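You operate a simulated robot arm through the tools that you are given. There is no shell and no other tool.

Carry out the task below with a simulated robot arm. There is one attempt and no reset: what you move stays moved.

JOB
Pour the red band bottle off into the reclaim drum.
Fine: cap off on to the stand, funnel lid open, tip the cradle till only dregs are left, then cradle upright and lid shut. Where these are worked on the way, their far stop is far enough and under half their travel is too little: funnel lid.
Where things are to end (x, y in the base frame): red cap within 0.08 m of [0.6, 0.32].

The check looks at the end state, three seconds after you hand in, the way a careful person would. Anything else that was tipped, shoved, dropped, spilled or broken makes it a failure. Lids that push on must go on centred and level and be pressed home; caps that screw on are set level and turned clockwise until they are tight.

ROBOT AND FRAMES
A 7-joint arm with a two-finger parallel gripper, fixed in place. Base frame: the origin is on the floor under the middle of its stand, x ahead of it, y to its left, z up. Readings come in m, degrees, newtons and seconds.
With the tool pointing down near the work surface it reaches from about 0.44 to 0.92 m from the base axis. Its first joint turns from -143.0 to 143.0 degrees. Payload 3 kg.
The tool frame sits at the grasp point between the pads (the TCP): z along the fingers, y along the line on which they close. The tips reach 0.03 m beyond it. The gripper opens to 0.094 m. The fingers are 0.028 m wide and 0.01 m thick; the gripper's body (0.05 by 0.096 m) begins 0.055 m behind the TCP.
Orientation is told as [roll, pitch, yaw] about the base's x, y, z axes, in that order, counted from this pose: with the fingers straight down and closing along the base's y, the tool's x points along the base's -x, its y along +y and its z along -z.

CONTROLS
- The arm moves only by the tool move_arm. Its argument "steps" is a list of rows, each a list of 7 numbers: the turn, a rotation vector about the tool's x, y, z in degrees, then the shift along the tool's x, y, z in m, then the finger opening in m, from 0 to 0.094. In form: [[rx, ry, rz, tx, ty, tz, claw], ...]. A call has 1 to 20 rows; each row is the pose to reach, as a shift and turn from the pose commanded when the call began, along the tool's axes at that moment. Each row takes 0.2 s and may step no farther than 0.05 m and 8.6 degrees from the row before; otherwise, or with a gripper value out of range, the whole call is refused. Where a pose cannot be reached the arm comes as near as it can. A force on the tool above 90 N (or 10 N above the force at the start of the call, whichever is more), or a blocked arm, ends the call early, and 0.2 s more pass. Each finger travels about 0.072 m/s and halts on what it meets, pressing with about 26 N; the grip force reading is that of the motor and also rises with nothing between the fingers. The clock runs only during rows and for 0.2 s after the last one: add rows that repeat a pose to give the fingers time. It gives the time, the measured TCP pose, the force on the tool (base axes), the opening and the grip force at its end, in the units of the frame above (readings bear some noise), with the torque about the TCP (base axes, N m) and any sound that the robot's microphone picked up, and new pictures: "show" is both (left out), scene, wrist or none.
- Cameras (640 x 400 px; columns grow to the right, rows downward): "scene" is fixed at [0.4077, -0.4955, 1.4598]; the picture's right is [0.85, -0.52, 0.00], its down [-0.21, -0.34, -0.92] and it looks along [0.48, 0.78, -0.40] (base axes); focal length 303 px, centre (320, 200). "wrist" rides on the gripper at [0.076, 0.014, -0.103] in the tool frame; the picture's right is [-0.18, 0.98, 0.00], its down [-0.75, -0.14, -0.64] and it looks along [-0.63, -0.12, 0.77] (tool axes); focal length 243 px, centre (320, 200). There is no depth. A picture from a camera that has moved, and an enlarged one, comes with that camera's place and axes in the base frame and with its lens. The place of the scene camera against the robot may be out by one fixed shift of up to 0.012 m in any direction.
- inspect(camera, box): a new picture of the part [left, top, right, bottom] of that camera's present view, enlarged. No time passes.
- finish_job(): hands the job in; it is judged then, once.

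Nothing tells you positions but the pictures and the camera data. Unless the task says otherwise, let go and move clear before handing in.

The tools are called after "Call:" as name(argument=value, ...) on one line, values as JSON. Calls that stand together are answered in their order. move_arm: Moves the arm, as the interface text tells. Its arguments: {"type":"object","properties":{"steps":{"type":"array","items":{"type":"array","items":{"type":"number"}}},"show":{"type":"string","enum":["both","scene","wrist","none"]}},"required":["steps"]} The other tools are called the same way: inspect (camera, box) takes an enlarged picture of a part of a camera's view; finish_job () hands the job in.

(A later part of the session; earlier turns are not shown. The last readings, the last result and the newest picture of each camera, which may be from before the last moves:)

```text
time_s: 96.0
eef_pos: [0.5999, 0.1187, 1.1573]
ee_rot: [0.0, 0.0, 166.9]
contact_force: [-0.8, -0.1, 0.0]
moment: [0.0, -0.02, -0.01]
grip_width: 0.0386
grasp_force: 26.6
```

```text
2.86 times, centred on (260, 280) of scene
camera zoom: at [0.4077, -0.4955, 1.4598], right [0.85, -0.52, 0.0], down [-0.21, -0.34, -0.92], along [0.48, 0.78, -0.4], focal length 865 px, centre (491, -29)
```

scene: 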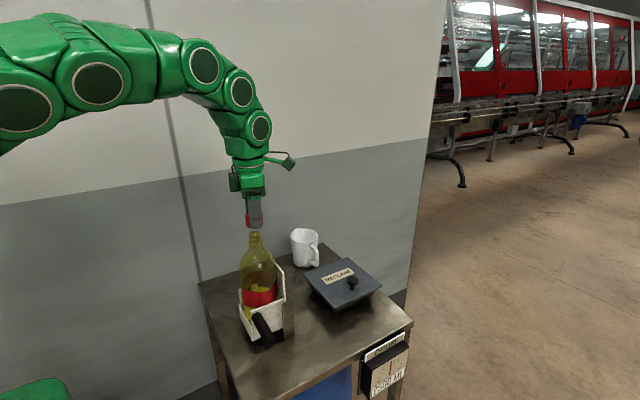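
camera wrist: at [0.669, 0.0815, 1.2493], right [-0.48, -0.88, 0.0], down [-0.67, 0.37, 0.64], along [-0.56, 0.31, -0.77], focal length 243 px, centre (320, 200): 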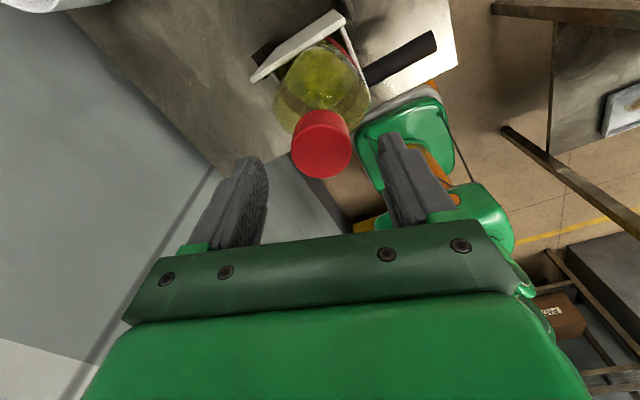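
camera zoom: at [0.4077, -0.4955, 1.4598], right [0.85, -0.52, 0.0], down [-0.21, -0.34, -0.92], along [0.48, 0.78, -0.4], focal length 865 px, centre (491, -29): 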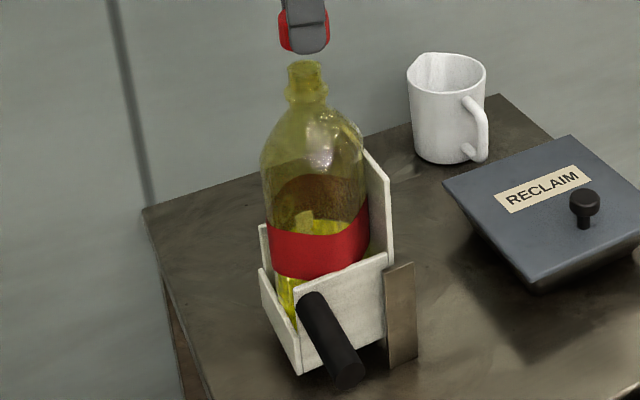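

The cap is off and in the gripper, and the bottle neck is open and undisturbed. I'll carry it to (0.6, 0.32), unwinding the wrist on the way.

Call:
move_arm(steps=[[0, 0, 0, 0, 0, -0.02, 0.028], [0, 0, 0, 0, 0, -0.04, 0.028], [0, 0, 8, -0.008, -0.035, -0.045, 0.028], [0, 0, 16, -0.016, -0.07, -0.045, 0.028], [0, 0, 24, -0.024, -0.105, -0.045, 0.028], [0, 0, 32, -0.032, -0.14, -0.045, 0.028], [0, 0, 40, -0.04, -0.175, -0.045, 0.028], [0, 0, 48, -0.0456, -0.1961, -0.045, 0.028], [0, 0, 56, -0.0456, -0.1961, -0.045, 0.028], [0, 0, 64, -0.0456, -0.1961, -0.045, 0.028], [0, 0, 72, -0.0456, -0.1961, -0.045, 0.028], [0, 0, 80, -0.0456, -0.1961, -0.045, 0.028], [0, 0, 88, -0.0456, -0.1961, -0.045, 0.028], [0, 0, 96, -0.0456, -0.1961, -0.045, 0.028], [0, 0, 104, -0.0456, -0.1961, -0.045, 0.028], [0, 0, 112, -0.0456, -0.1961, -0.045, 0.028], [0, 0, 120, -0.0456, -0.1961, -0.045, 0.028], [0, 0, 128, -0.0456, -0.1961, -0.045, 0.028], [0, 0, 136, -0.0456, -0.1961, -0.045, 0.028], [0, 0, 144, -0.0456, -0.1961, -0.045, 0.028]])

```text
time_s: 100.2
eef_pos: [0.5988, 0.3201, 1.2016]
ee_rot: [0.0, 0.0, 22.7]
contact_force: [0.2, -0.5, -0.4]
moment: [-0.01, 0.0, 0.01]
grip_width: 0.0387
grasp_force: 25.8
camera wrist: at [0.5253, 0.3036, 1.3032], right [-0.21, 0.98, 0.0], down [0.75, 0.16, 0.64], along [0.63, 0.14, -0.77], focal length 243 px, centre (320, 200)
```

scene: 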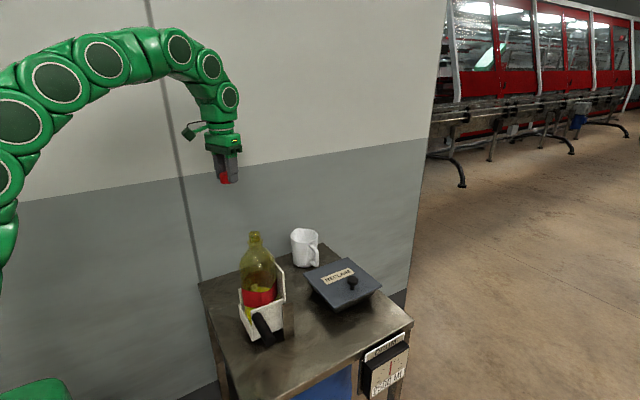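
wrist: 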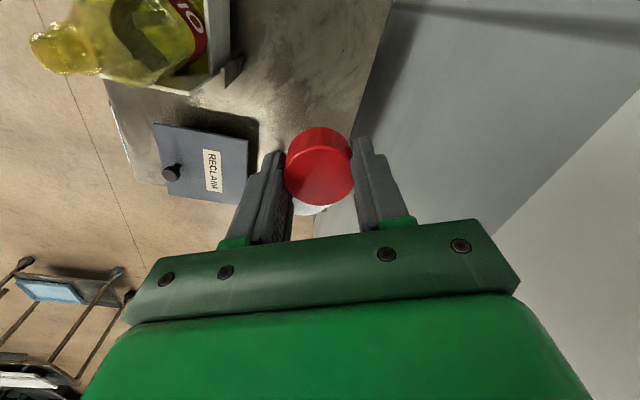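

The cap is held over (0.599, 0.320). I'll descend to just above the table.

Call:
move_arm(steps=[[0, 0, 0, 0, 0, 0.04, 0.028], [0, 0, 0, 0, 0, 0.085, 0.028], [0, 0, 0, 0, 0, 0.13, 0.028], [0, 0, 0, 0, 0, 0.175, 0.028], [0, 0, 0, 0, 0, 0.22, 0.028], [0, 0, 0, 0, 0, 0.265, 0.028], [0, 0, 0, 0, 0, 0.31, 0.028], [0, 0, 0, 0, 0, 0.34, 0.028], [0, 0, 0, 0, 0, 0.355, 0.028], [0, 0, 0, 0, 0, 0.355, 0.028]])

Call:
inspect(camera="wrist", box=[200, 60, 440, 240])

```text
time_s: 102.4
eef_pos: [0.6002, 0.3204, 0.8465]
ee_rot: [0.1, 0.1, 23.0]
contact_force: [-0.5, 0.7, -0.4]
moment: [0.0, 0.04, 0.0]
grip_width: 0.0385
grasp_force: 26.1
camera wrist: at [0.525, 0.3038, 0.9482], right [-0.21, 0.98, 0.0], down [0.75, 0.16, 0.64], along [0.63, 0.14, -0.77], focal length 243 px, centre (320, 200)
```

scene: 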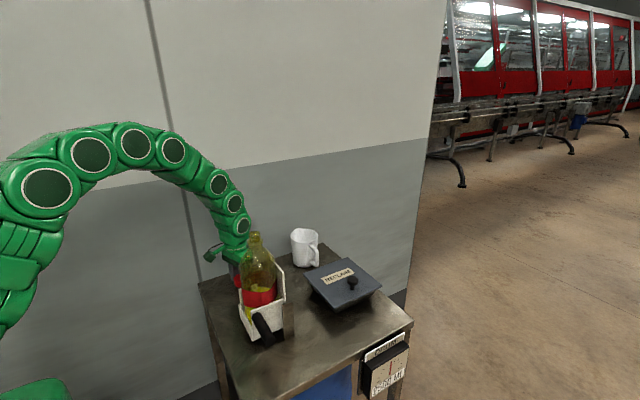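
wrist: 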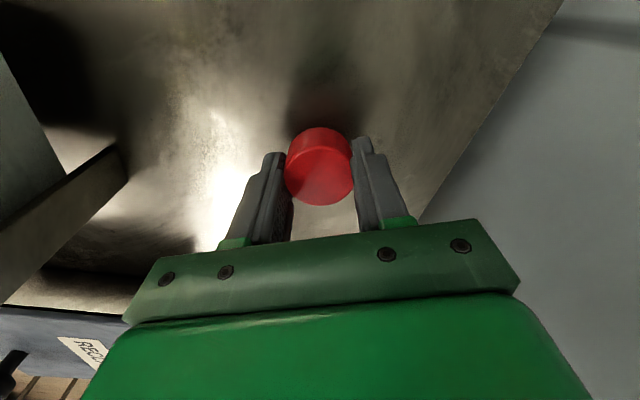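

```text
2.22 times, centred on (320, 150) of wrist
camera zoom: at [0.525, 0.3038, 0.9482], right [-0.21, 0.98, 0.0], down [0.75, 0.16, 0.64], along [0.63, 0.14, -0.77], focal length 539 px, centre (320, 311)
```

zoom: 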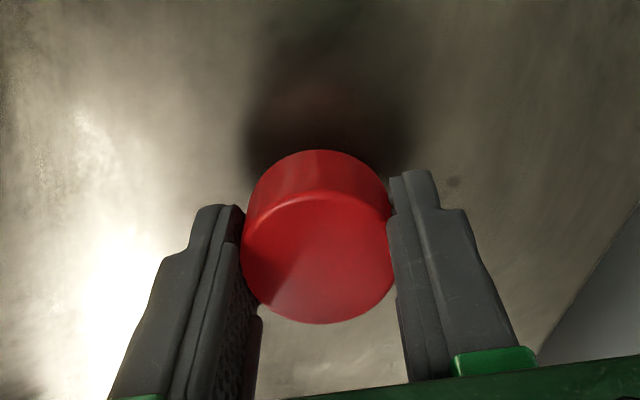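

Close to the table now. I'll creep down and watch for contact.

Call:
move_arm(steps=[[0, 0, 0, 0, 0, 0.004, 0.028], [0, 0, 0, 0, 0, 0.008, 0.028], [0, 0, 0, 0, 0, 0.012, 0.028], [0, 0, 0, 0, 0, 0.016, 0.028], [0, 0, 0, 0, 0, 0.019, 0.028]], show="none")

```text
time_s: 103.6
eef_pos: [0.6001, 0.3198, 0.8302]
ee_rot: [0.0, -0.2, 23.0]
contact_force: [-8.8, -7.5, 48.6]
moment: [-0.51, 0.78, -0.07]
grip_width: 0.0387
grasp_force: 25.8
```

Contact is made (48 N). I'll back off 2 mm to relieve it, then open and rise.

Call:
move_arm(steps=[[0, 0, 0, 0, 0, -0.0015, 0.028], [0, 0, 0, 0, 0, -0.002, 0.028], [0, 0, 0, 0, 0, -0.002, 0.028]], show="none")

```text
time_s: 104.4
eef_pos: [0.6, 0.3202, 0.83]
ee_rot: [0.0, -0.1, 22.9]
contact_force: [12.2, -0.3, 21.4]
moment: [-0.11, -0.12, 0.05]
grip_width: 0.0386
grasp_force: 26.0
```

Call:
move_arm(steps=[[0, 0, 0, 0, 0, -0.0012, 0.028], [0, 0, 0, 0, 0, -0.0012, 0.028]], show="none")

```text
time_s: 105.0
eef_pos: [0.5993, 0.3203, 0.829]
ee_rot: [-0.1, 0.2, 23.1]
contact_force: [-1.0, -0.1, 0.9]
moment: [0.0, 0.0, -0.04]
grip_width: 0.0384
grasp_force: 26.4
```

The load is gone and the cap rests on the table. I'll open gradually and rise straight up.

Call:
move_arm(steps=[[0, 0, 0, 0, 0, 0, 0.045], [0, 0, 0, 0, 0, 0, 0.06], [0, 0, 0, 0, 0, 0, 0.075], [0, 0, 0, 0, 0, 0, 0.075], [0, 0, 0, 0, 0, -0.03, 0.075], [0, 0, 0, 0, 0, -0.07, 0.075], [0, 0, 0, 0, 0, -0.11, 0.075], [0, 0, 0, 0, 0, -0.15, 0.075]])

Call:
inspect(camera="wrist", box=[200, 0, 440, 200])

```text
time_s: 106.8
eef_pos: [0.6007, 0.3198, 0.9819]
ee_rot: [-0.1, -0.1, 23.1]
contact_force: [0.2, -0.5, 0.5]
moment: [-0.03, -0.01, 0.02]
grip_width: 0.0749
grasp_force: 0.1
camera wrist: at [0.5262, 0.304, 1.0826], right [-0.21, 0.98, 0.0], down [0.75, 0.16, 0.64], along [0.63, 0.14, -0.77], focal length 243 px, centre (320, 200)
```

scene: 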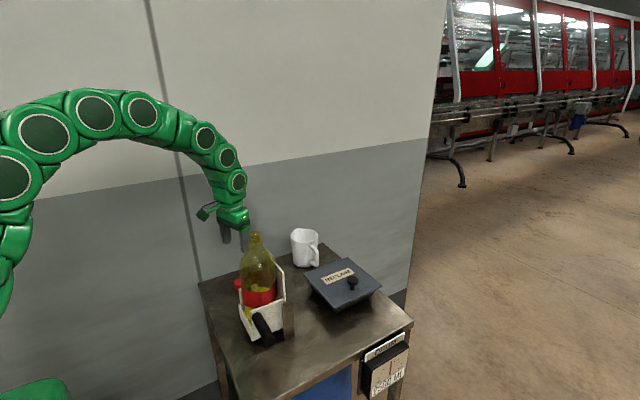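
wrist: 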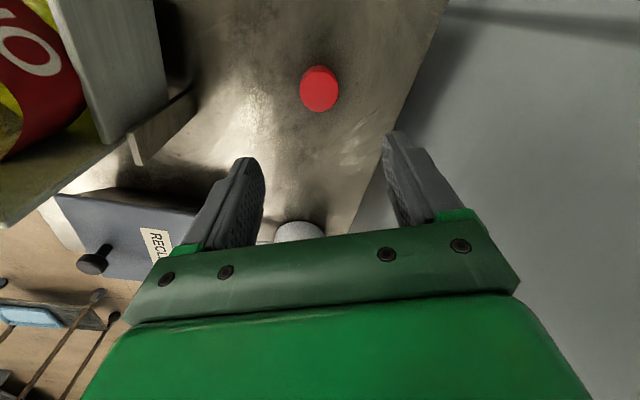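

```text
2.00 times, centred on (320, 100) of wrist
camera zoom: at [0.5262, 0.304, 1.0826], right [-0.21, 0.98, 0.0], down [0.75, 0.16, 0.64], along [0.63, 0.14, -0.77], focal length 485 px, centre (320, 400)
```

zoom: 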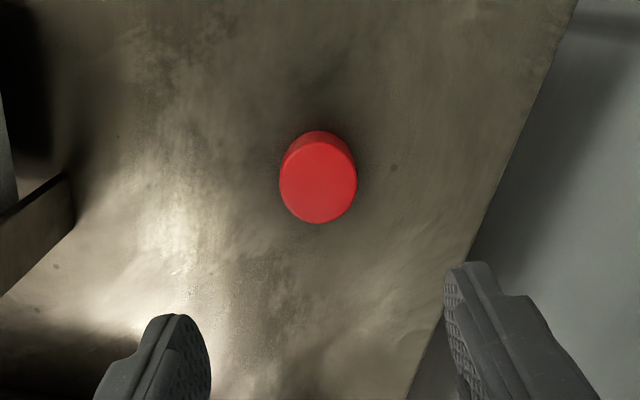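

The cap stands level at about (0.60, 0.32). Next is the funnel lid: I'll rise, cross above the bottle, and view the lid from the −y side with the gripper turned to close along x.

Call:
move_arm(steps=[[0, 0, 0, 0, 0, -0.045, 0.075], [0, 0, 0, 0, 0, -0.09, 0.075], [0, 0, 0, 0, 0, -0.135, 0.075], [0, 0, 0, 0, 0, -0.18, 0.075], [0, 0, 0, 0, 0, -0.225, 0.075], [0, 0, 0, 0, 0, -0.255, 0.075], [0, 0, -8, -0.0078, -0.0403, -0.255, 0.075], [0, 0, -16, -0.0156, -0.0806, -0.255, 0.075], [0, 0, -24, -0.0235, -0.1209, -0.255, 0.075], [0, 0, -32, -0.0313, -0.1612, -0.255, 0.075], [0, 0, -40, -0.0391, -0.2015, -0.255, 0.075], [0, 0, -48, -0.0469, -0.2417, -0.255, 0.075], [0, 0, -56, -0.0547, -0.282, -0.255, 0.075], [0, 0, -64, -0.0626, -0.3223, -0.255, 0.075], [0, 0, -67, -0.0704, -0.3626, -0.255, 0.075], [0, 0, -67, -0.0782, -0.4029, -0.23, 0.075], [0, 0, -67, -0.0782, -0.4029, -0.19, 0.075], [0, 0, -67, -0.0782, -0.4029, -0.14, 0.075], [0, 0, -67, -0.0782, -0.4029, -0.14, 0.075]])

Call:
inspect(camera="wrist", box=[180, 20, 460, 240])

```text
time_s: 110.8
eef_pos: [0.8297, -0.0204, 1.1221]
ee_rot: [-0.1, 0.0, 89.9]
contact_force: [0.5, 0.1, 1.2]
moment: [-0.04, 0.03, -0.01]
grip_width: 0.0751
grasp_force: 0.1
out of reach, approached as far as the arm can: row 12, 13, 14, 15, 16, 17
camera wrist: at [0.8165, -0.0973, 1.2222], right [-0.98, 0.18, 0.0], down [0.14, 0.75, 0.64], along [0.12, 0.63, -0.77], focal length 243 px, centre (320, 200)
```

scene: 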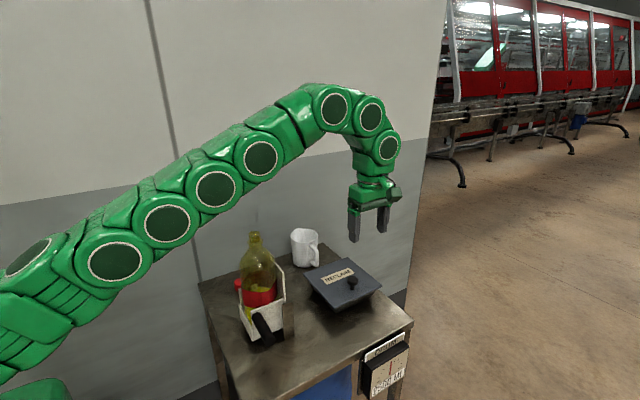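
wrist: 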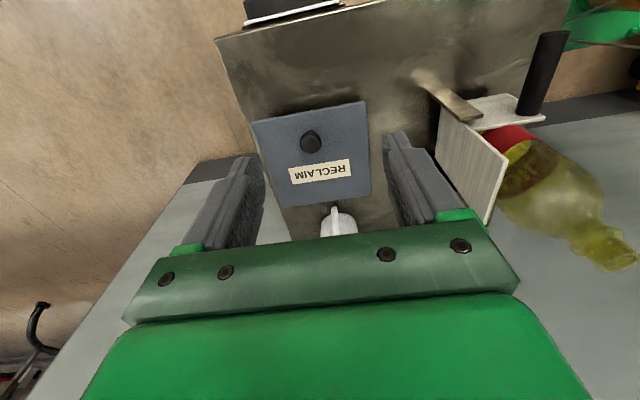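

```text
1.82 times, centred on (320, 130) of wrist
camera zoom: at [0.8165, -0.0973, 1.2222], right [-0.98, 0.18, 0.0], down [0.14, 0.75, 0.64], along [0.12, 0.63, -0.77], focal length 441 px, centre (320, 327)
```

zoom: 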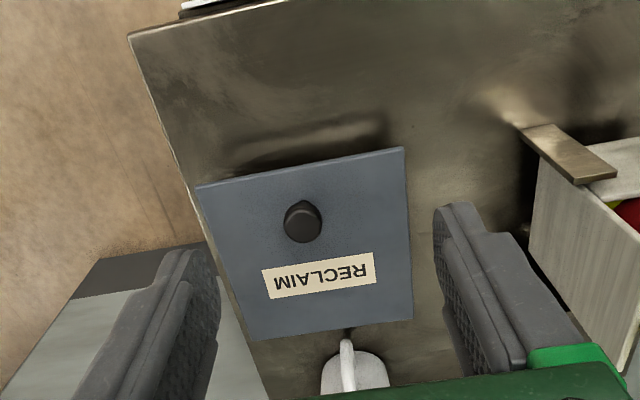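

The lid spans x 0.77–0.95, y 0.03–0.21, with the knob at about (0.861, 0.065) near the front edge and the hinge presumably at the back (+y). I'll move over the knob and down to just above it.

Call:
move_arm(steps=[[0, 0, 0, -0.02, -0.008, 0.03, 0.07], [0, 0, 0, -0.04, -0.016, 0.06, 0.07], [0, 0, 0, -0.06, -0.024, 0.09, 0.07], [0, 0, 0, -0.085, -0.031, 0.12, 0.07], [0, 0, 0, -0.085, -0.031, 0.15, 0.07], [0, 0, 0, -0.085, -0.031, 0.18, 0.07], [0, 0, 0, -0.085, -0.031, 0.18, 0.07]])

Call:
inspect(camera="wrist", box=[200, 60, 440, 240])

Call:
inspect(camera="scene", box=[290, 200, 410, 320])

```text
time_s: 112.4
eef_pos: [0.862, 0.0645, 0.9413]
ee_rot: [-0.2, 0.0, 89.9]
contact_force: [-0.4, 0.2, -0.3]
moment: [0.02, 0.01, 0.02]
grip_width: 0.0701
grasp_force: 0.1
camera wrist: at [0.8478, -0.012, 1.0424], right [-0.98, 0.19, 0.0], down [0.14, 0.75, 0.64], along [0.12, 0.63, -0.77], focal length 243 px, centre (320, 200)
```

scene: 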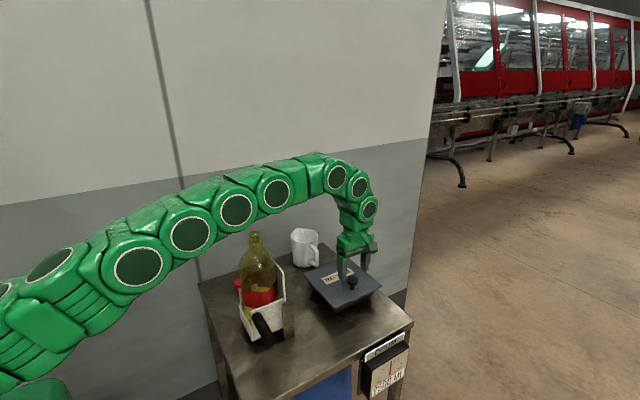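
wrist: 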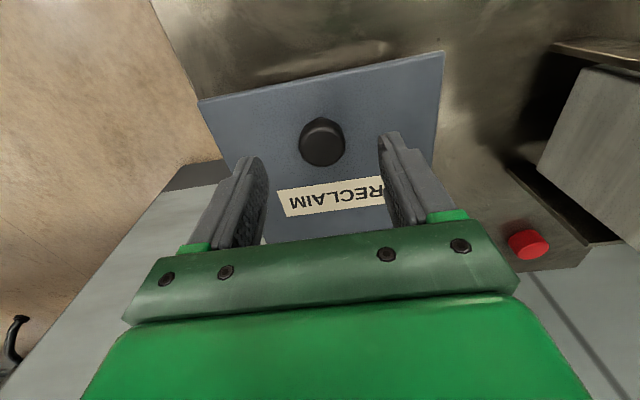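

```text
2.22 times, centred on (320, 150) of wrist
camera zoom: at [0.8478, -0.012, 1.0424], right [-0.98, 0.19, 0.0], down [0.14, 0.75, 0.64], along [0.12, 0.63, -0.77], focal length 539 px, centre (320, 311)
```

zoom: 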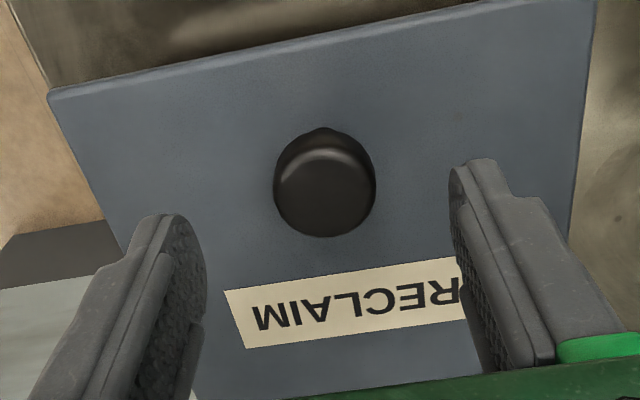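

```text
3.33 times, centred on (350, 260) of scene
camera zoom: at [0.4077, -0.4955, 1.4598], right [0.85, -0.52, 0.0], down [-0.21, -0.34, -0.92], along [0.48, 0.78, -0.4], focal length 1009 px, centre (220, 0)
```

zoom: 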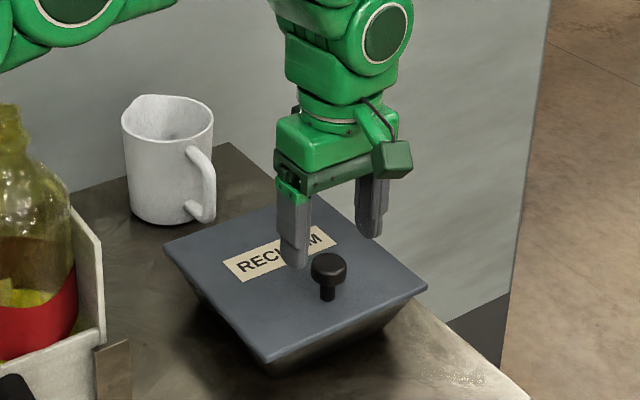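

The knob top is at about (0.861, 0.066, 0.89), well centred between the fingers. I'll lower to grip the knob head and close.

Call:
move_arm(steps=[[0, 0, 0, -0.001, 0.001, 0.015, 0.07], [0, 0, 0, -0.001, 0.001, 0.03, 0.07], [0, 0, 0, -0.001, 0.001, 0.042, 0.07], [0, 0, 0, -0.001, 0.001, 0.042, 0.05], [0, 0, 0, -0.001, 0.001, 0.042, 0.03], [0, 0, 0, -0.001, 0.001, 0.042, 0.02], [0, 0, 0, -0.001, 0.001, 0.042, 0.02]])

Call:
inspect(camera="scene", box=[290, 200, 410, 320])

```text
time_s: 114.0
eef_pos: [0.8605, 0.0651, 0.8984]
ee_rot: [-0.1, 0.1, 90.0]
contact_force: [18.2, 2.3, -3.6]
moment: [-0.2, 0.39, 0.05]
grip_width: 0.0315
grasp_force: 45.1
camera wrist: at [0.8466, -0.0107, 1.0003], right [-0.98, 0.18, 0.0], down [0.14, 0.75, 0.64], along [0.12, 0.63, -0.77], focal length 243 px, centre (320, 200)
```

scene: 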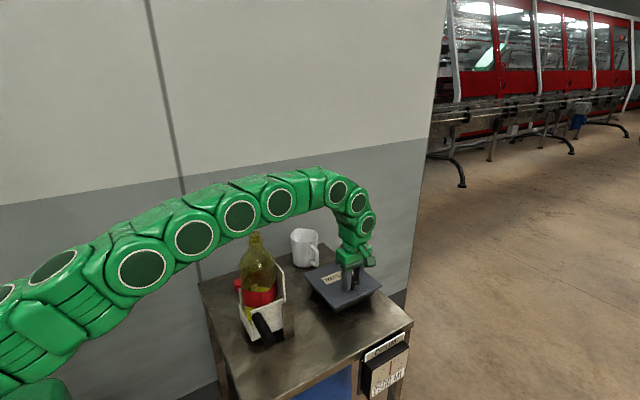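
wrist: 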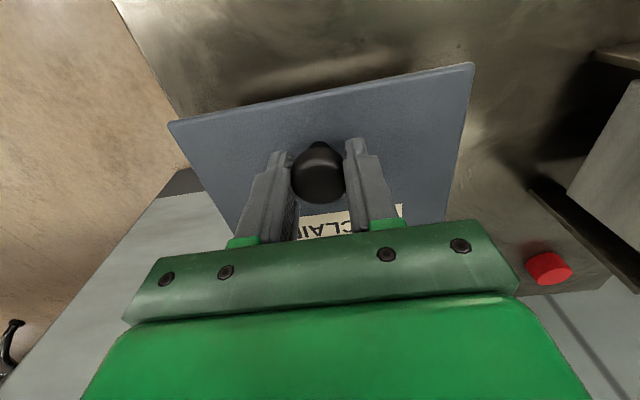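

```text
3.33 times, centred on (350, 260) of scene
camera zoom: at [0.4077, -0.4955, 1.4598], right [0.85, -0.52, 0.0], down [-0.21, -0.34, -0.92], along [0.48, 0.78, -0.4], focal length 1009 px, centre (220, 0)
```

zoom: 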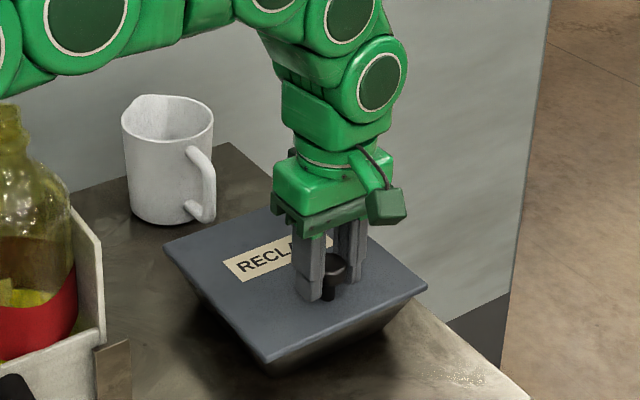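

The knob is gripped (0.0315 wide), with a slight side load that I'll relieve. Then I'll begin lifting along the arc about the back hinge, checking forces at 15°.

Call:
move_arm(steps=[[0, 0, 0, 0, -0.0012, 0, 0.02], [0, 0, 0, -0.0029, -0.0012, -0.0124, 0.02], [0, 0, 0, -0.0069, -0.0012, -0.0244, 0.02], [0, 0, 0, -0.0119, -0.0012, -0.0361, 0.02], [0, 0, 0, -0.0119, -0.0012, -0.0361, 0.02]])

Call:
inspect(camera="scene", box=[290, 200, 410, 320])

```text
time_s: 115.2
eef_pos: [0.8605, 0.0767, 0.9355]
ee_rot: [0.2, 0.0, 89.8]
contact_force: [-13.7, -4.8, -8.1]
moment: [-1.41, -0.39, 0.09]
grip_width: 0.0315
grasp_force: 44.8
camera wrist: at [0.8468, 0.0007, 1.0369], right [-0.98, 0.19, 0.0], down [0.14, 0.75, 0.64], along [0.12, 0.63, -0.77], focal length 243 px, centre (320, 200)
```

scene: 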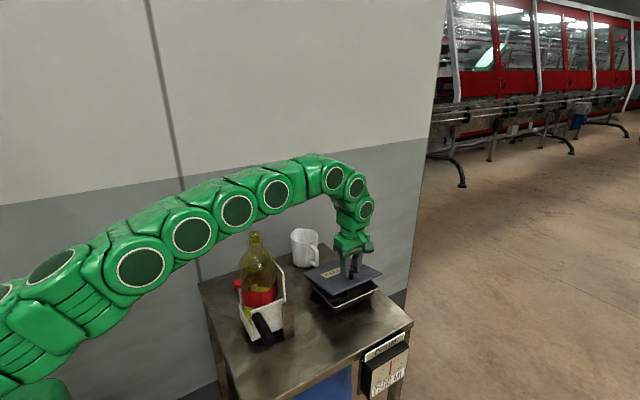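
wrist: 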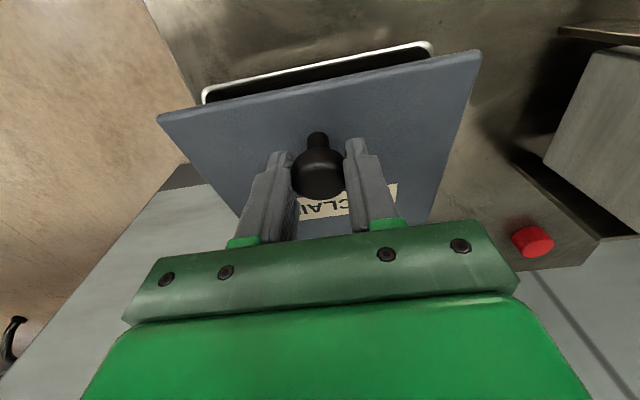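

```text
3.33 times, centred on (350, 260) of scene
camera zoom: at [0.4077, -0.4955, 1.4598], right [0.85, -0.52, 0.0], down [-0.21, -0.34, -0.92], along [0.48, 0.78, -0.4], focal length 1009 px, centre (220, 0)
```

zoom: 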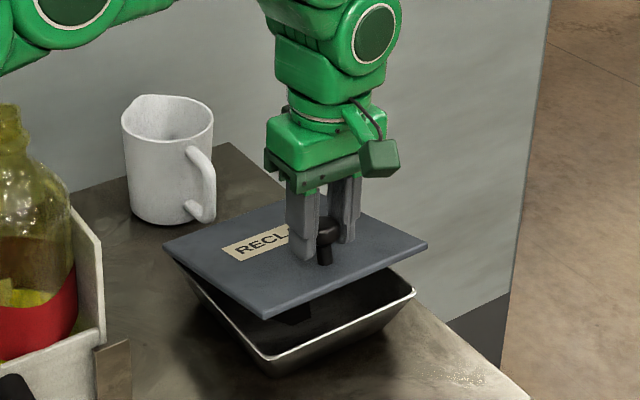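

The lid is opening on its back hinge as expected. I'll continue along the arc to ~60°, tilting the tool to follow the lid.

Call:
move_arm(steps=[[0, 3, 0, -0.0067, 0.0006, -0.0112, 0.02], [0, 6, 0, -0.0146, 0.0006, -0.0217, 0.02], [0, 9, 0, -0.0233, 0.0006, -0.0316, 0.02], [0, 12, 0, -0.0328, 0.0006, -0.0407, 0.02], [0, 15, 0, -0.043, 0.0006, -0.049, 0.02], [0, 18, 0, -0.054, 0.0006, -0.0563, 0.02], [0, 21, 0, -0.0656, 0.0006, -0.0627, 0.02], [0, 24, 0, -0.0777, 0.0006, -0.0681, 0.02], [0, 27, 0, -0.0903, 0.0006, -0.0725, 0.02], [0, 27, 0, -0.0903, 0.0006, -0.0725, 0.02]])

Call:
inspect(camera="scene", box=[290, 180, 410, 320])

```text
time_s: 117.4
eef_pos: [0.847, 0.1583, 1.0032]
ee_rot: [-0.3, 27.0, 89.8]
contact_force: [63.8, -14.1, 23.3]
moment: [-0.58, -1.62, 0.36]
grip_width: 0.0573
grasp_force: 33.3
out of reach, approached as far as the arm can: row 8, 9, 10
camera wrist: at [0.8329, 0.136, 1.1286], right [-0.98, 0.17, -0.09], down [0.14, 0.96, 0.23], along [0.12, 0.21, -0.97], focal length 243 px, centre (320, 200)
```

scene: 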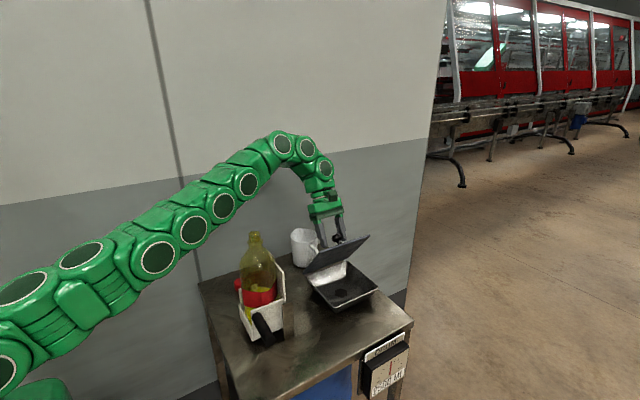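
wrist: 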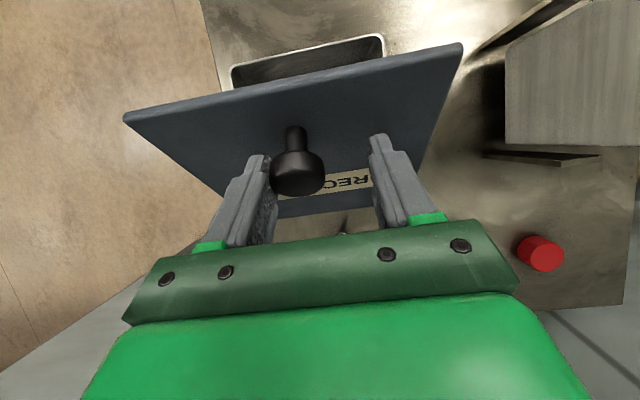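

```text
2.86 times, centred on (350, 250) of scene
camera zoom: at [0.4077, -0.4955, 1.4598], right [0.85, -0.52, 0.0], down [-0.21, -0.34, -0.92], along [0.48, 0.78, -0.4], focal length 865 px, centre (234, 57)
```

zoom: 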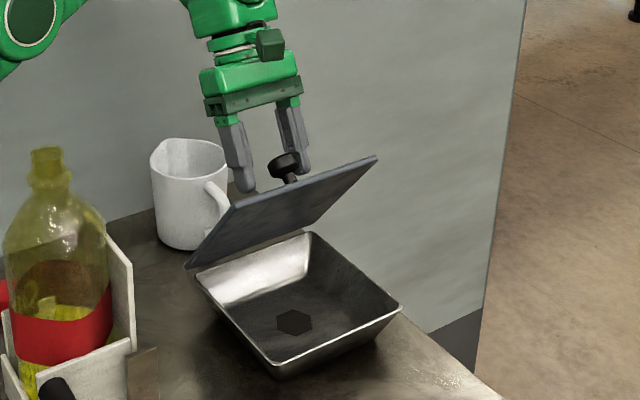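

The tilted pose went out of reach and pushed the grip sideways (63 N). I'll reduce the tilt back to vertical at the same knob location to recover.

Call:
move_arm(steps=[[0, -7, 0, 0.002, 0, 0.0005, 0.03], [0, -14, 0, 0.004, 0, 0.001, 0.03], [0, -21, 0, 0.006, 0, 0.0015, 0.03], [0, -27, 0, 0.0073, 0, 0.0018, 0.03], [0, -27, 0, 0.0073, 0, 0.0018, 0.02], [0, -27, 0, 0.0073, 0, 0.0018, 0.02]])

Call:
inspect(camera="scene", box=[290, 180, 410, 320])

```text
time_s: 118.8
eef_pos: [0.8465, 0.1507, 1.0019]
ee_rot: [-0.1, -0.1, 89.8]
contact_force: [52.4, -1.8, -5.8]
moment: [-0.5, -0.8, 0.67]
grip_width: 0.0581
grasp_force: 26.2
camera wrist: at [0.833, 0.0753, 1.1039], right [-0.98, 0.19, 0.0], down [0.14, 0.75, 0.64], along [0.12, 0.63, -0.77], focal length 243 px, centre (320, 200)
```

scene: 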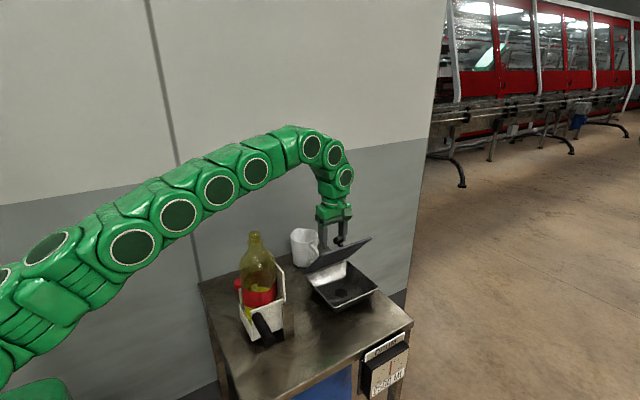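
wrist: 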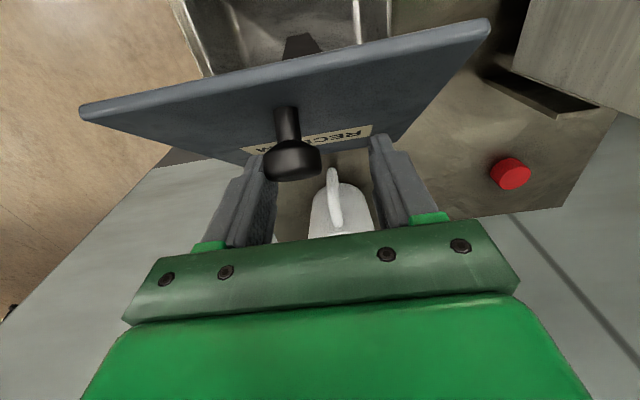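

```text
2.86 times, centred on (350, 250) of scene
camera zoom: at [0.4077, -0.4955, 1.4598], right [0.85, -0.52, 0.0], down [-0.21, -0.34, -0.92], along [0.48, 0.78, -0.4], focal length 865 px, centre (234, 57)
```

zoom: 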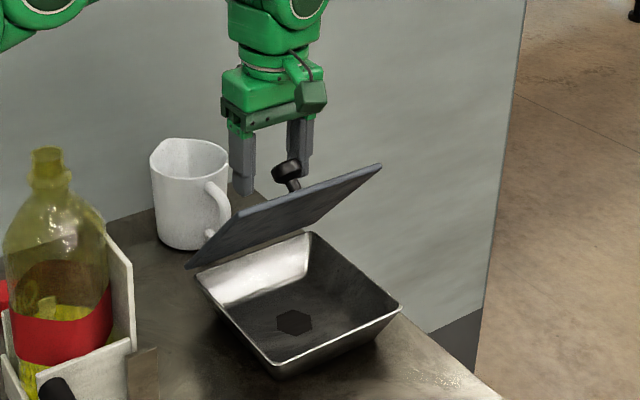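

The gripper is off-centre by about 14 mm in x, with only one finger touching the knob. The lid is at about 53°. I'll shift +x so both fingers close on the knob again.

Call:
move_arm(steps=[[0, 0, 0, 0.003, -0.005, 0, 0.02], [0, 0, 0, 0.005, -0.01, 0, 0.02], [0, 0, 0, 0.006, -0.0145, 0, 0.02], [0, 0, 0, 0.006, -0.0145, 0, 0.02], [0, 0, 0, 0.006, -0.0145, 0, 0.02]])

Call:
inspect(camera="scene", box=[290, 180, 410, 320])

```text
time_s: 120.0
eef_pos: [0.8607, 0.1456, 1.0031]
ee_rot: [0.0, 0.0, 90.0]
contact_force: [12.7, 3.1, -6.2]
moment: [0.23, -0.5, 0.4]
grip_width: 0.0311
grasp_force: 44.9
camera wrist: at [0.8469, 0.0698, 1.1042], right [-0.98, 0.18, 0.0], down [0.14, 0.75, 0.64], along [0.12, 0.63, -0.77], focal length 243 px, centre (320, 200)
```

scene: 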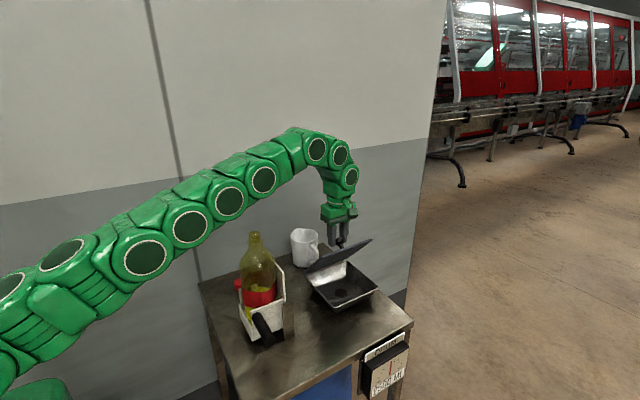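
wrist: 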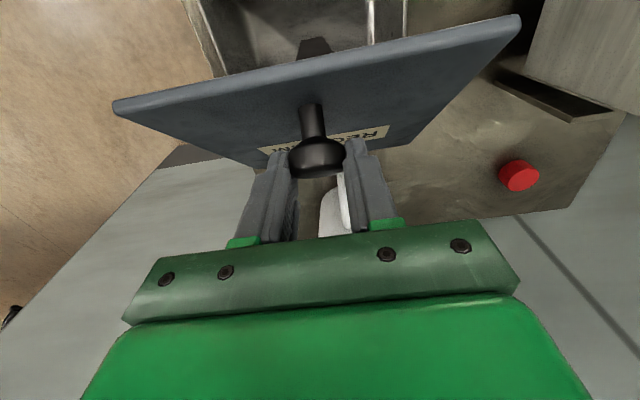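

```text
2.86 times, centred on (350, 250) of scene
camera zoom: at [0.4077, -0.4955, 1.4598], right [0.85, -0.52, 0.0], down [-0.21, -0.34, -0.92], along [0.48, 0.78, -0.4], focal length 865 px, centre (234, 57)
```

zoom: 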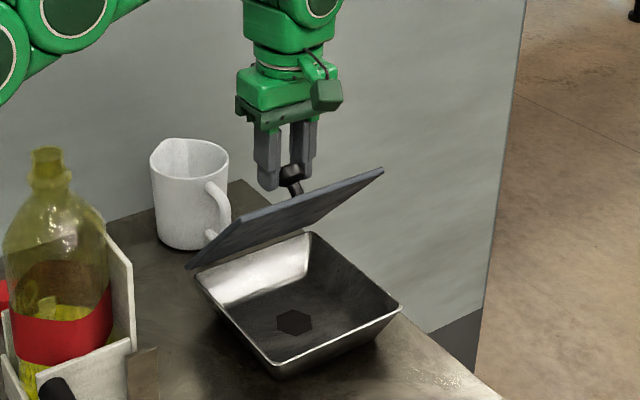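

Both fingers hold the knob again. I'll continue the arc with the tool vertical to about 72° and check reach.

Call:
move_arm(steps=[[0, 0, 0, -0.0058, -0.0006, -0.0027, 0.02], [0, 0, 0, -0.0116, -0.0006, -0.0053, 0.02], [0, 0, 0, -0.0175, -0.0006, -0.0075, 0.02], [0, 0, 0, -0.0235, -0.0006, -0.0096, 0.02], [0, 0, 0, -0.0296, -0.0006, -0.0113, 0.02], [0, 0, 0, -0.0358, -0.0006, -0.0129, 0.02], [0, 0, 0, -0.042, -0.0006, -0.014, 0.02], [0, 0, 0, -0.0483, -0.0006, -0.015, 0.02], [0, 0, 0, -0.0483, -0.0006, -0.015, 0.02]])

Call:
inspect(camera="scene", box=[290, 180, 410, 320])

```text
time_s: 122.0
eef_pos: [0.8591, 0.1957, 1.019]
ee_rot: [-0.1, -0.1, 90.1]
contact_force: [-11.0, 9.1, 2.6]
moment: [1.35, 0.13, -0.39]
grip_width: 0.0314
grasp_force: 45.1
camera wrist: at [0.8469, 0.1195, 1.1197], right [-0.98, 0.18, 0.0], down [0.14, 0.75, 0.64], along [0.12, 0.63, -0.77], focal length 243 px, centre (320, 200)
```

scene: 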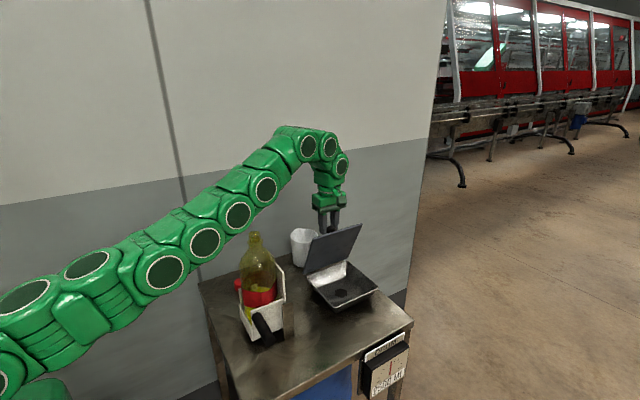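
wrist: 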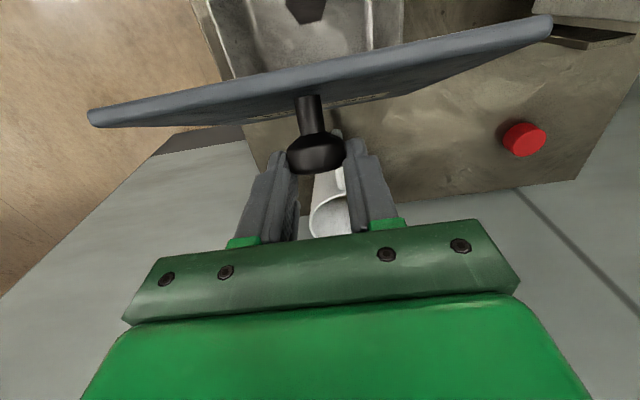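

```text
2.86 times, centred on (350, 250) of scene
camera zoom: at [0.4077, -0.4955, 1.4598], right [0.85, -0.52, 0.0], down [-0.21, -0.34, -0.92], along [0.48, 0.78, -0.4], focal length 865 px, centre (234, 57)
```

zoom: 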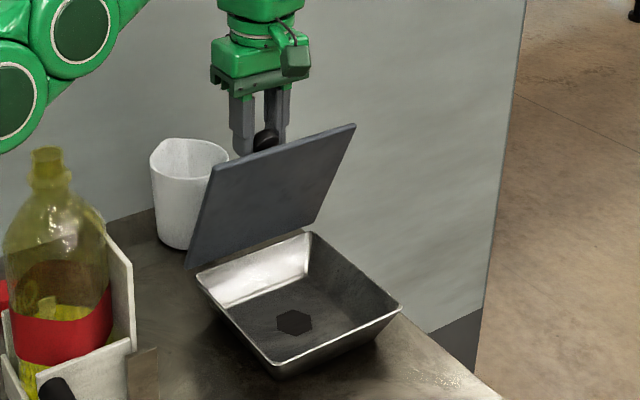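

Lid is at ~73° with no reach problem. I'll continue past vertical to about 92° and check.

Call:
move_arm(steps=[[0, 0, 0, -0.0063, 0.0003, -0.0006, 0.02], [0, 0, 0, -0.0126, 0.0003, -0.0011, 0.02], [0, 0, 0, -0.019, 0.0003, -0.0011, 0.02], [0, 0, 0, -0.0253, 0.0003, -0.0011, 0.02], [0, 0, 0, -0.0316, 0.0003, -0.0005, 0.02], [0, 0, 0, -0.038, 0.0003, 0.0001, 0.02], [0, 0, 0, -0.0443, 0.0003, 0.0011, 0.02], [0, 0, 0, -0.0505, 0.0003, 0.0023, 0.02], [0, 0, 0, -0.0505, 0.0003, 0.0023, 0.02]])

Call:
inspect(camera="scene", box=[290, 180, 410, 320])

```text
time_s: 124.0
eef_pos: [0.8511, 0.2398, 1.0094]
ee_rot: [0.0, 0.0, 89.9]
contact_force: [49.0, -0.8, 14.8]
moment: [-0.46, -0.45, 0.44]
grip_width: 0.0478
grasp_force: 24.1
out of reach, approached as far as the arm can: row 3, 4, 5, 6, 7, 8, 9
camera wrist: at [0.8392, 0.1632, 1.1116], right [-0.98, 0.19, 0.0], down [0.14, 0.75, 0.64], along [0.12, 0.63, -0.77], focal length 243 px, centre (320, 200)
```

scene: 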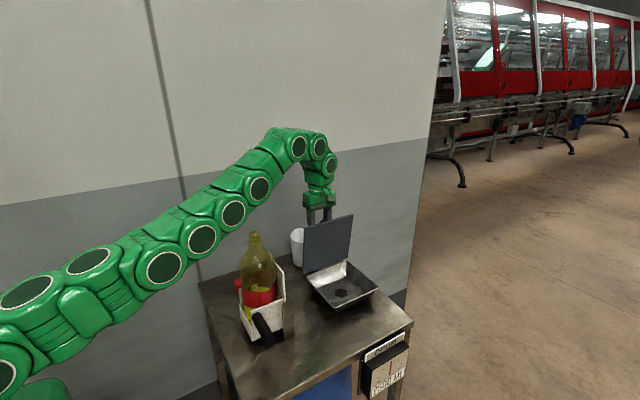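
wrist: 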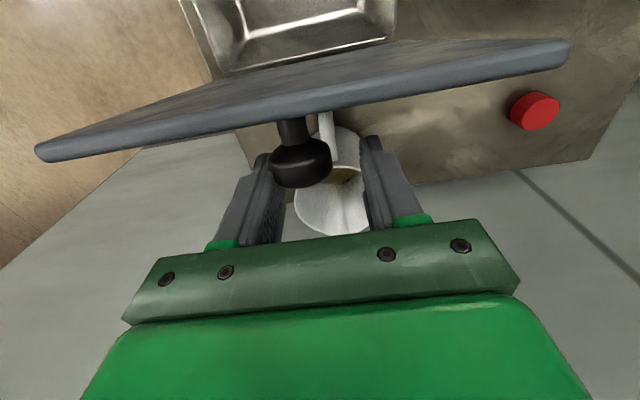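

```text
2.86 times, centred on (350, 250) of scene
camera zoom: at [0.4077, -0.4955, 1.4598], right [0.85, -0.52, 0.0], down [-0.21, -0.34, -0.92], along [0.48, 0.78, -0.4], focal length 865 px, centre (234, 57)
```

zoom: 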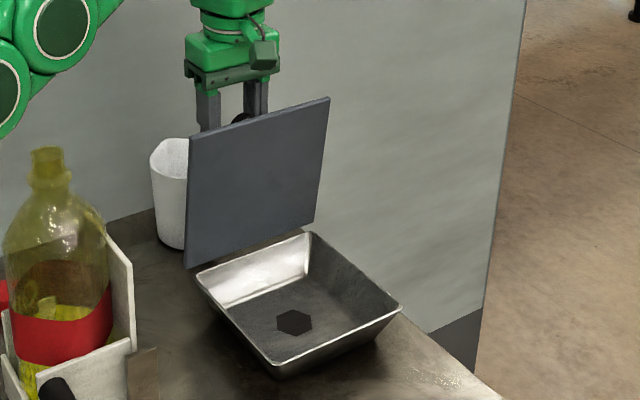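

The lid is about 85° and the arm is at its reach limit with one finger off the knob. I'll lean the wrist back toward the base (tool tilting outward in x), which shortens the reach while the fingers still straddle the knob.

Call:
move_arm(steps=[[7, 0, 0, 0.002, -0.003, 0, 0.02], [14, 0, 0, 0.004, -0.006, -0.0008, 0.02], [20, 0, 0, 0.005, -0.008, -0.0015, 0.02], [20, 0, 0, 0.005, -0.008, -0.0015, 0.02], [20, 0, 0, 0.005, -0.008, -0.0015, 0.02]])

Call:
inspect(camera="scene", box=[290, 180, 410, 320])

```text
time_s: 125.2
eef_pos: [0.8596, 0.2324, 1.0083]
ee_rot: [-19.7, 0.1, 89.9]
contact_force: [-24.6, 0.0, -10.9]
moment: [0.3, -0.01, -0.23]
grip_width: 0.0351
grasp_force: 12.8
camera wrist: at [0.8123, 0.1568, 1.0991], right [-0.93, 0.19, -0.33], down [-0.08, 0.75, 0.65], along [0.37, 0.63, -0.68], focal length 243 px, centre (320, 200)
```

scene: 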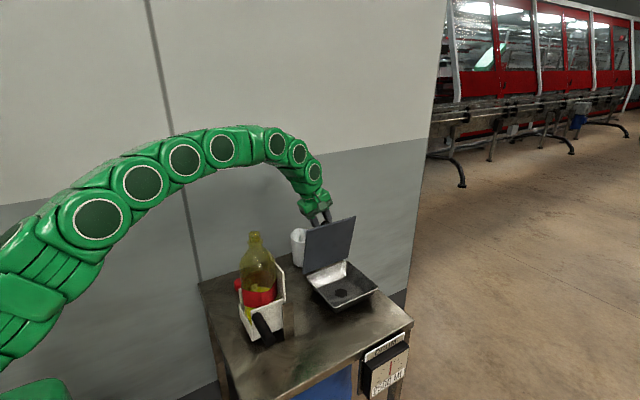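
wrist: 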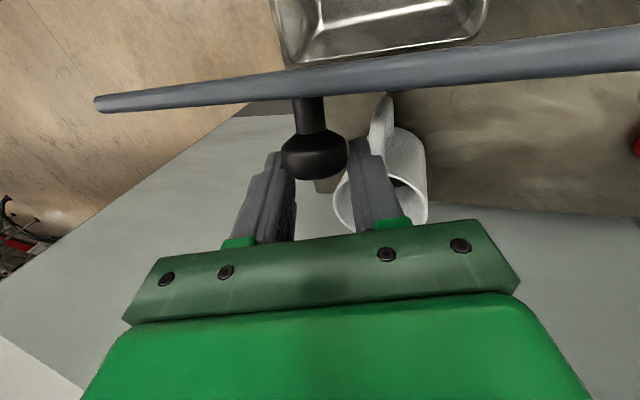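

```text
2.86 times, centred on (350, 250) of scene
camera zoom: at [0.4077, -0.4955, 1.4598], right [0.85, -0.52, 0.0], down [-0.21, -0.34, -0.92], along [0.48, 0.78, -0.4], focal length 865 px, centre (234, 57)
```

zoom: 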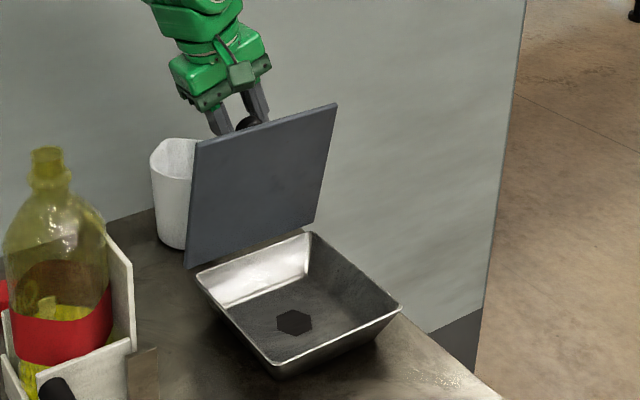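

Call:
move_arm(steps=[[0, 0, 0, 0, 0, 0, 0.02], [0, 0, 0, 0, 0, 0, 0.02], [0, 0, 0, -0.005, 0, 0, 0.02], [0, 0, 0, -0.01, 0.0003, 0.0005, 0.02]], show="none")

```text
time_s: 126.2
eef_pos: [0.8598, 0.2442, 1.0131]
ee_rot: [-20.1, 0.0, 90.0]
contact_force: [-24.2, -3.7, -8.8]
moment: [-0.23, 0.31, -0.41]
grip_width: 0.0347
grasp_force: 12.2
```

Call:
move_arm(steps=[[0, 0, 0, -0.008, 0.0003, 0.001, 0.02], [0, 0, 0, -0.016, 0.001, 0.002, 0.02], [0, 0, 0, -0.024, 0.002, 0.004, 0.02]])

Call:
inspect(camera="scene", box=[290, 180, 410, 320])

```text
time_s: 127.0
eef_pos: [0.8599, 0.2677, 1.0092]
ee_rot: [-20.2, -0.1, 89.8]
contact_force: [0.0, -0.3, -1.2]
moment: [0.0, 0.03, -0.02]
grip_width: 0.0198
grasp_force: 0.0
camera wrist: at [0.8121, 0.1918, 1.0984], right [-0.92, 0.19, -0.34], down [-0.09, 0.75, 0.65], along [0.38, 0.63, -0.68], focal length 243 px, centre (320, 200)
```

scene: 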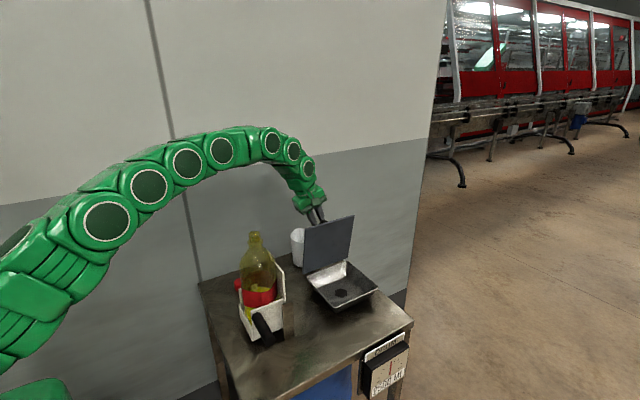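
wrist: 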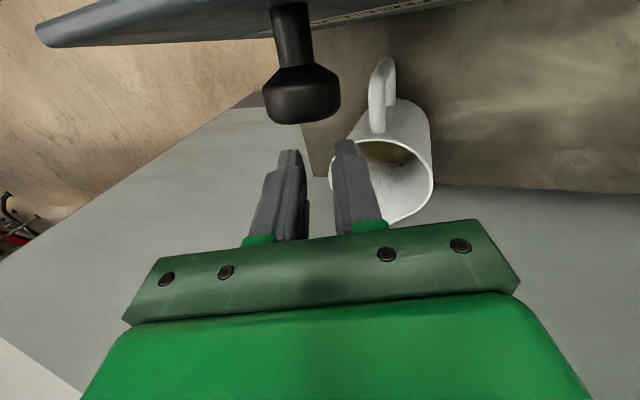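

```text
2.86 times, centred on (350, 250) of scene
camera zoom: at [0.4077, -0.4955, 1.4598], right [0.85, -0.52, 0.0], down [-0.21, -0.34, -0.92], along [0.48, 0.78, -0.4], focal length 865 px, centre (234, 57)
```

zoom: 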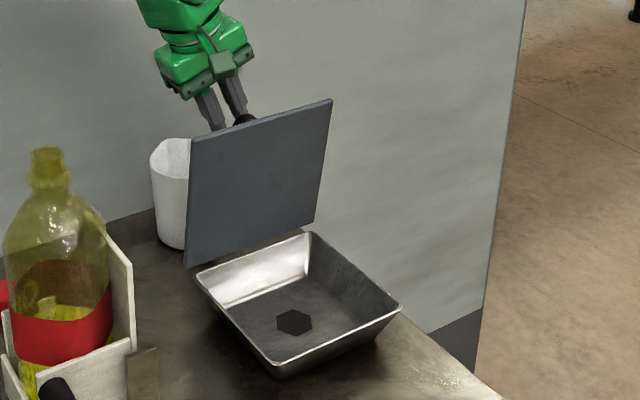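

The grip slipped off, but the lid stays put at about 84°, held by hinge friction. I'll back the gripper away (−x and up), then push the lid to its far stop from the front side.

Call:
move_arm(steps=[[0, 0, 0, 0, 0.0214, -0.0291, 0.02], [0, 0, 0, 0, 0.0521, -0.0615, 0.02], [-7, 0, 0, 0, 0.0812, -0.0987, 0.02], [-14, 0, 0, 0, 0.1102, -0.1359, 0.02], [-20, 0, 0, 0, 0.1102, -0.1359, 0.02], [-20, 0, 0, 0, 0.1102, -0.1359, 0.02]])

Call:
inspect(camera="scene", box=[290, 180, 410, 320])

```text
time_s: 128.4
eef_pos: [0.711, 0.2673, 1.0971]
ee_rot: [0.1, 0.1, 89.8]
contact_force: [0.1, 0.3, 0.5]
moment: [0.01, 0.01, 0.01]
grip_width: 0.0202
grasp_force: 0.0
camera wrist: at [0.6966, 0.1916, 1.1984], right [-0.98, 0.19, 0.0], down [0.14, 0.75, 0.64], along [0.12, 0.63, -0.77], focal length 243 px, centre (320, 200)
```

scene: 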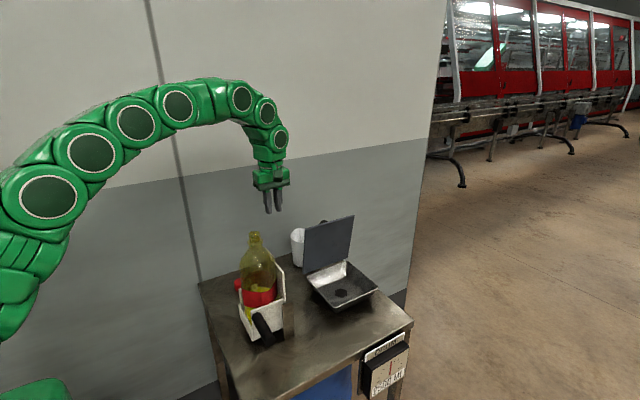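
wrist: 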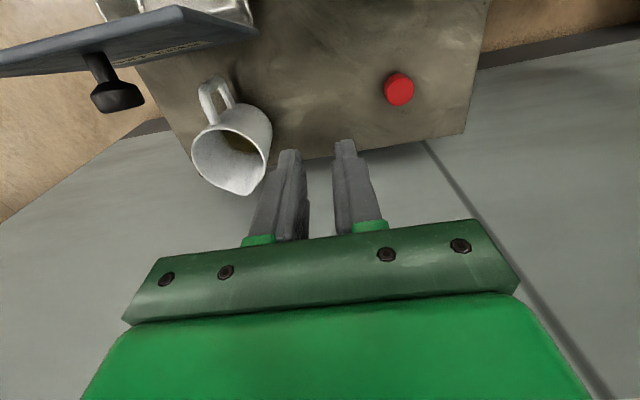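

```text
2.86 times, centred on (350, 250) of scene
camera zoom: at [0.4077, -0.4955, 1.4598], right [0.85, -0.52, 0.0], down [-0.21, -0.34, -0.92], along [0.48, 0.78, -0.4], focal length 865 px, centre (234, 57)
```

zoom: 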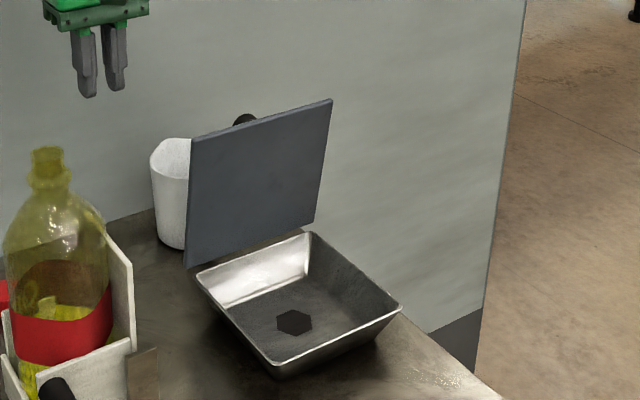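

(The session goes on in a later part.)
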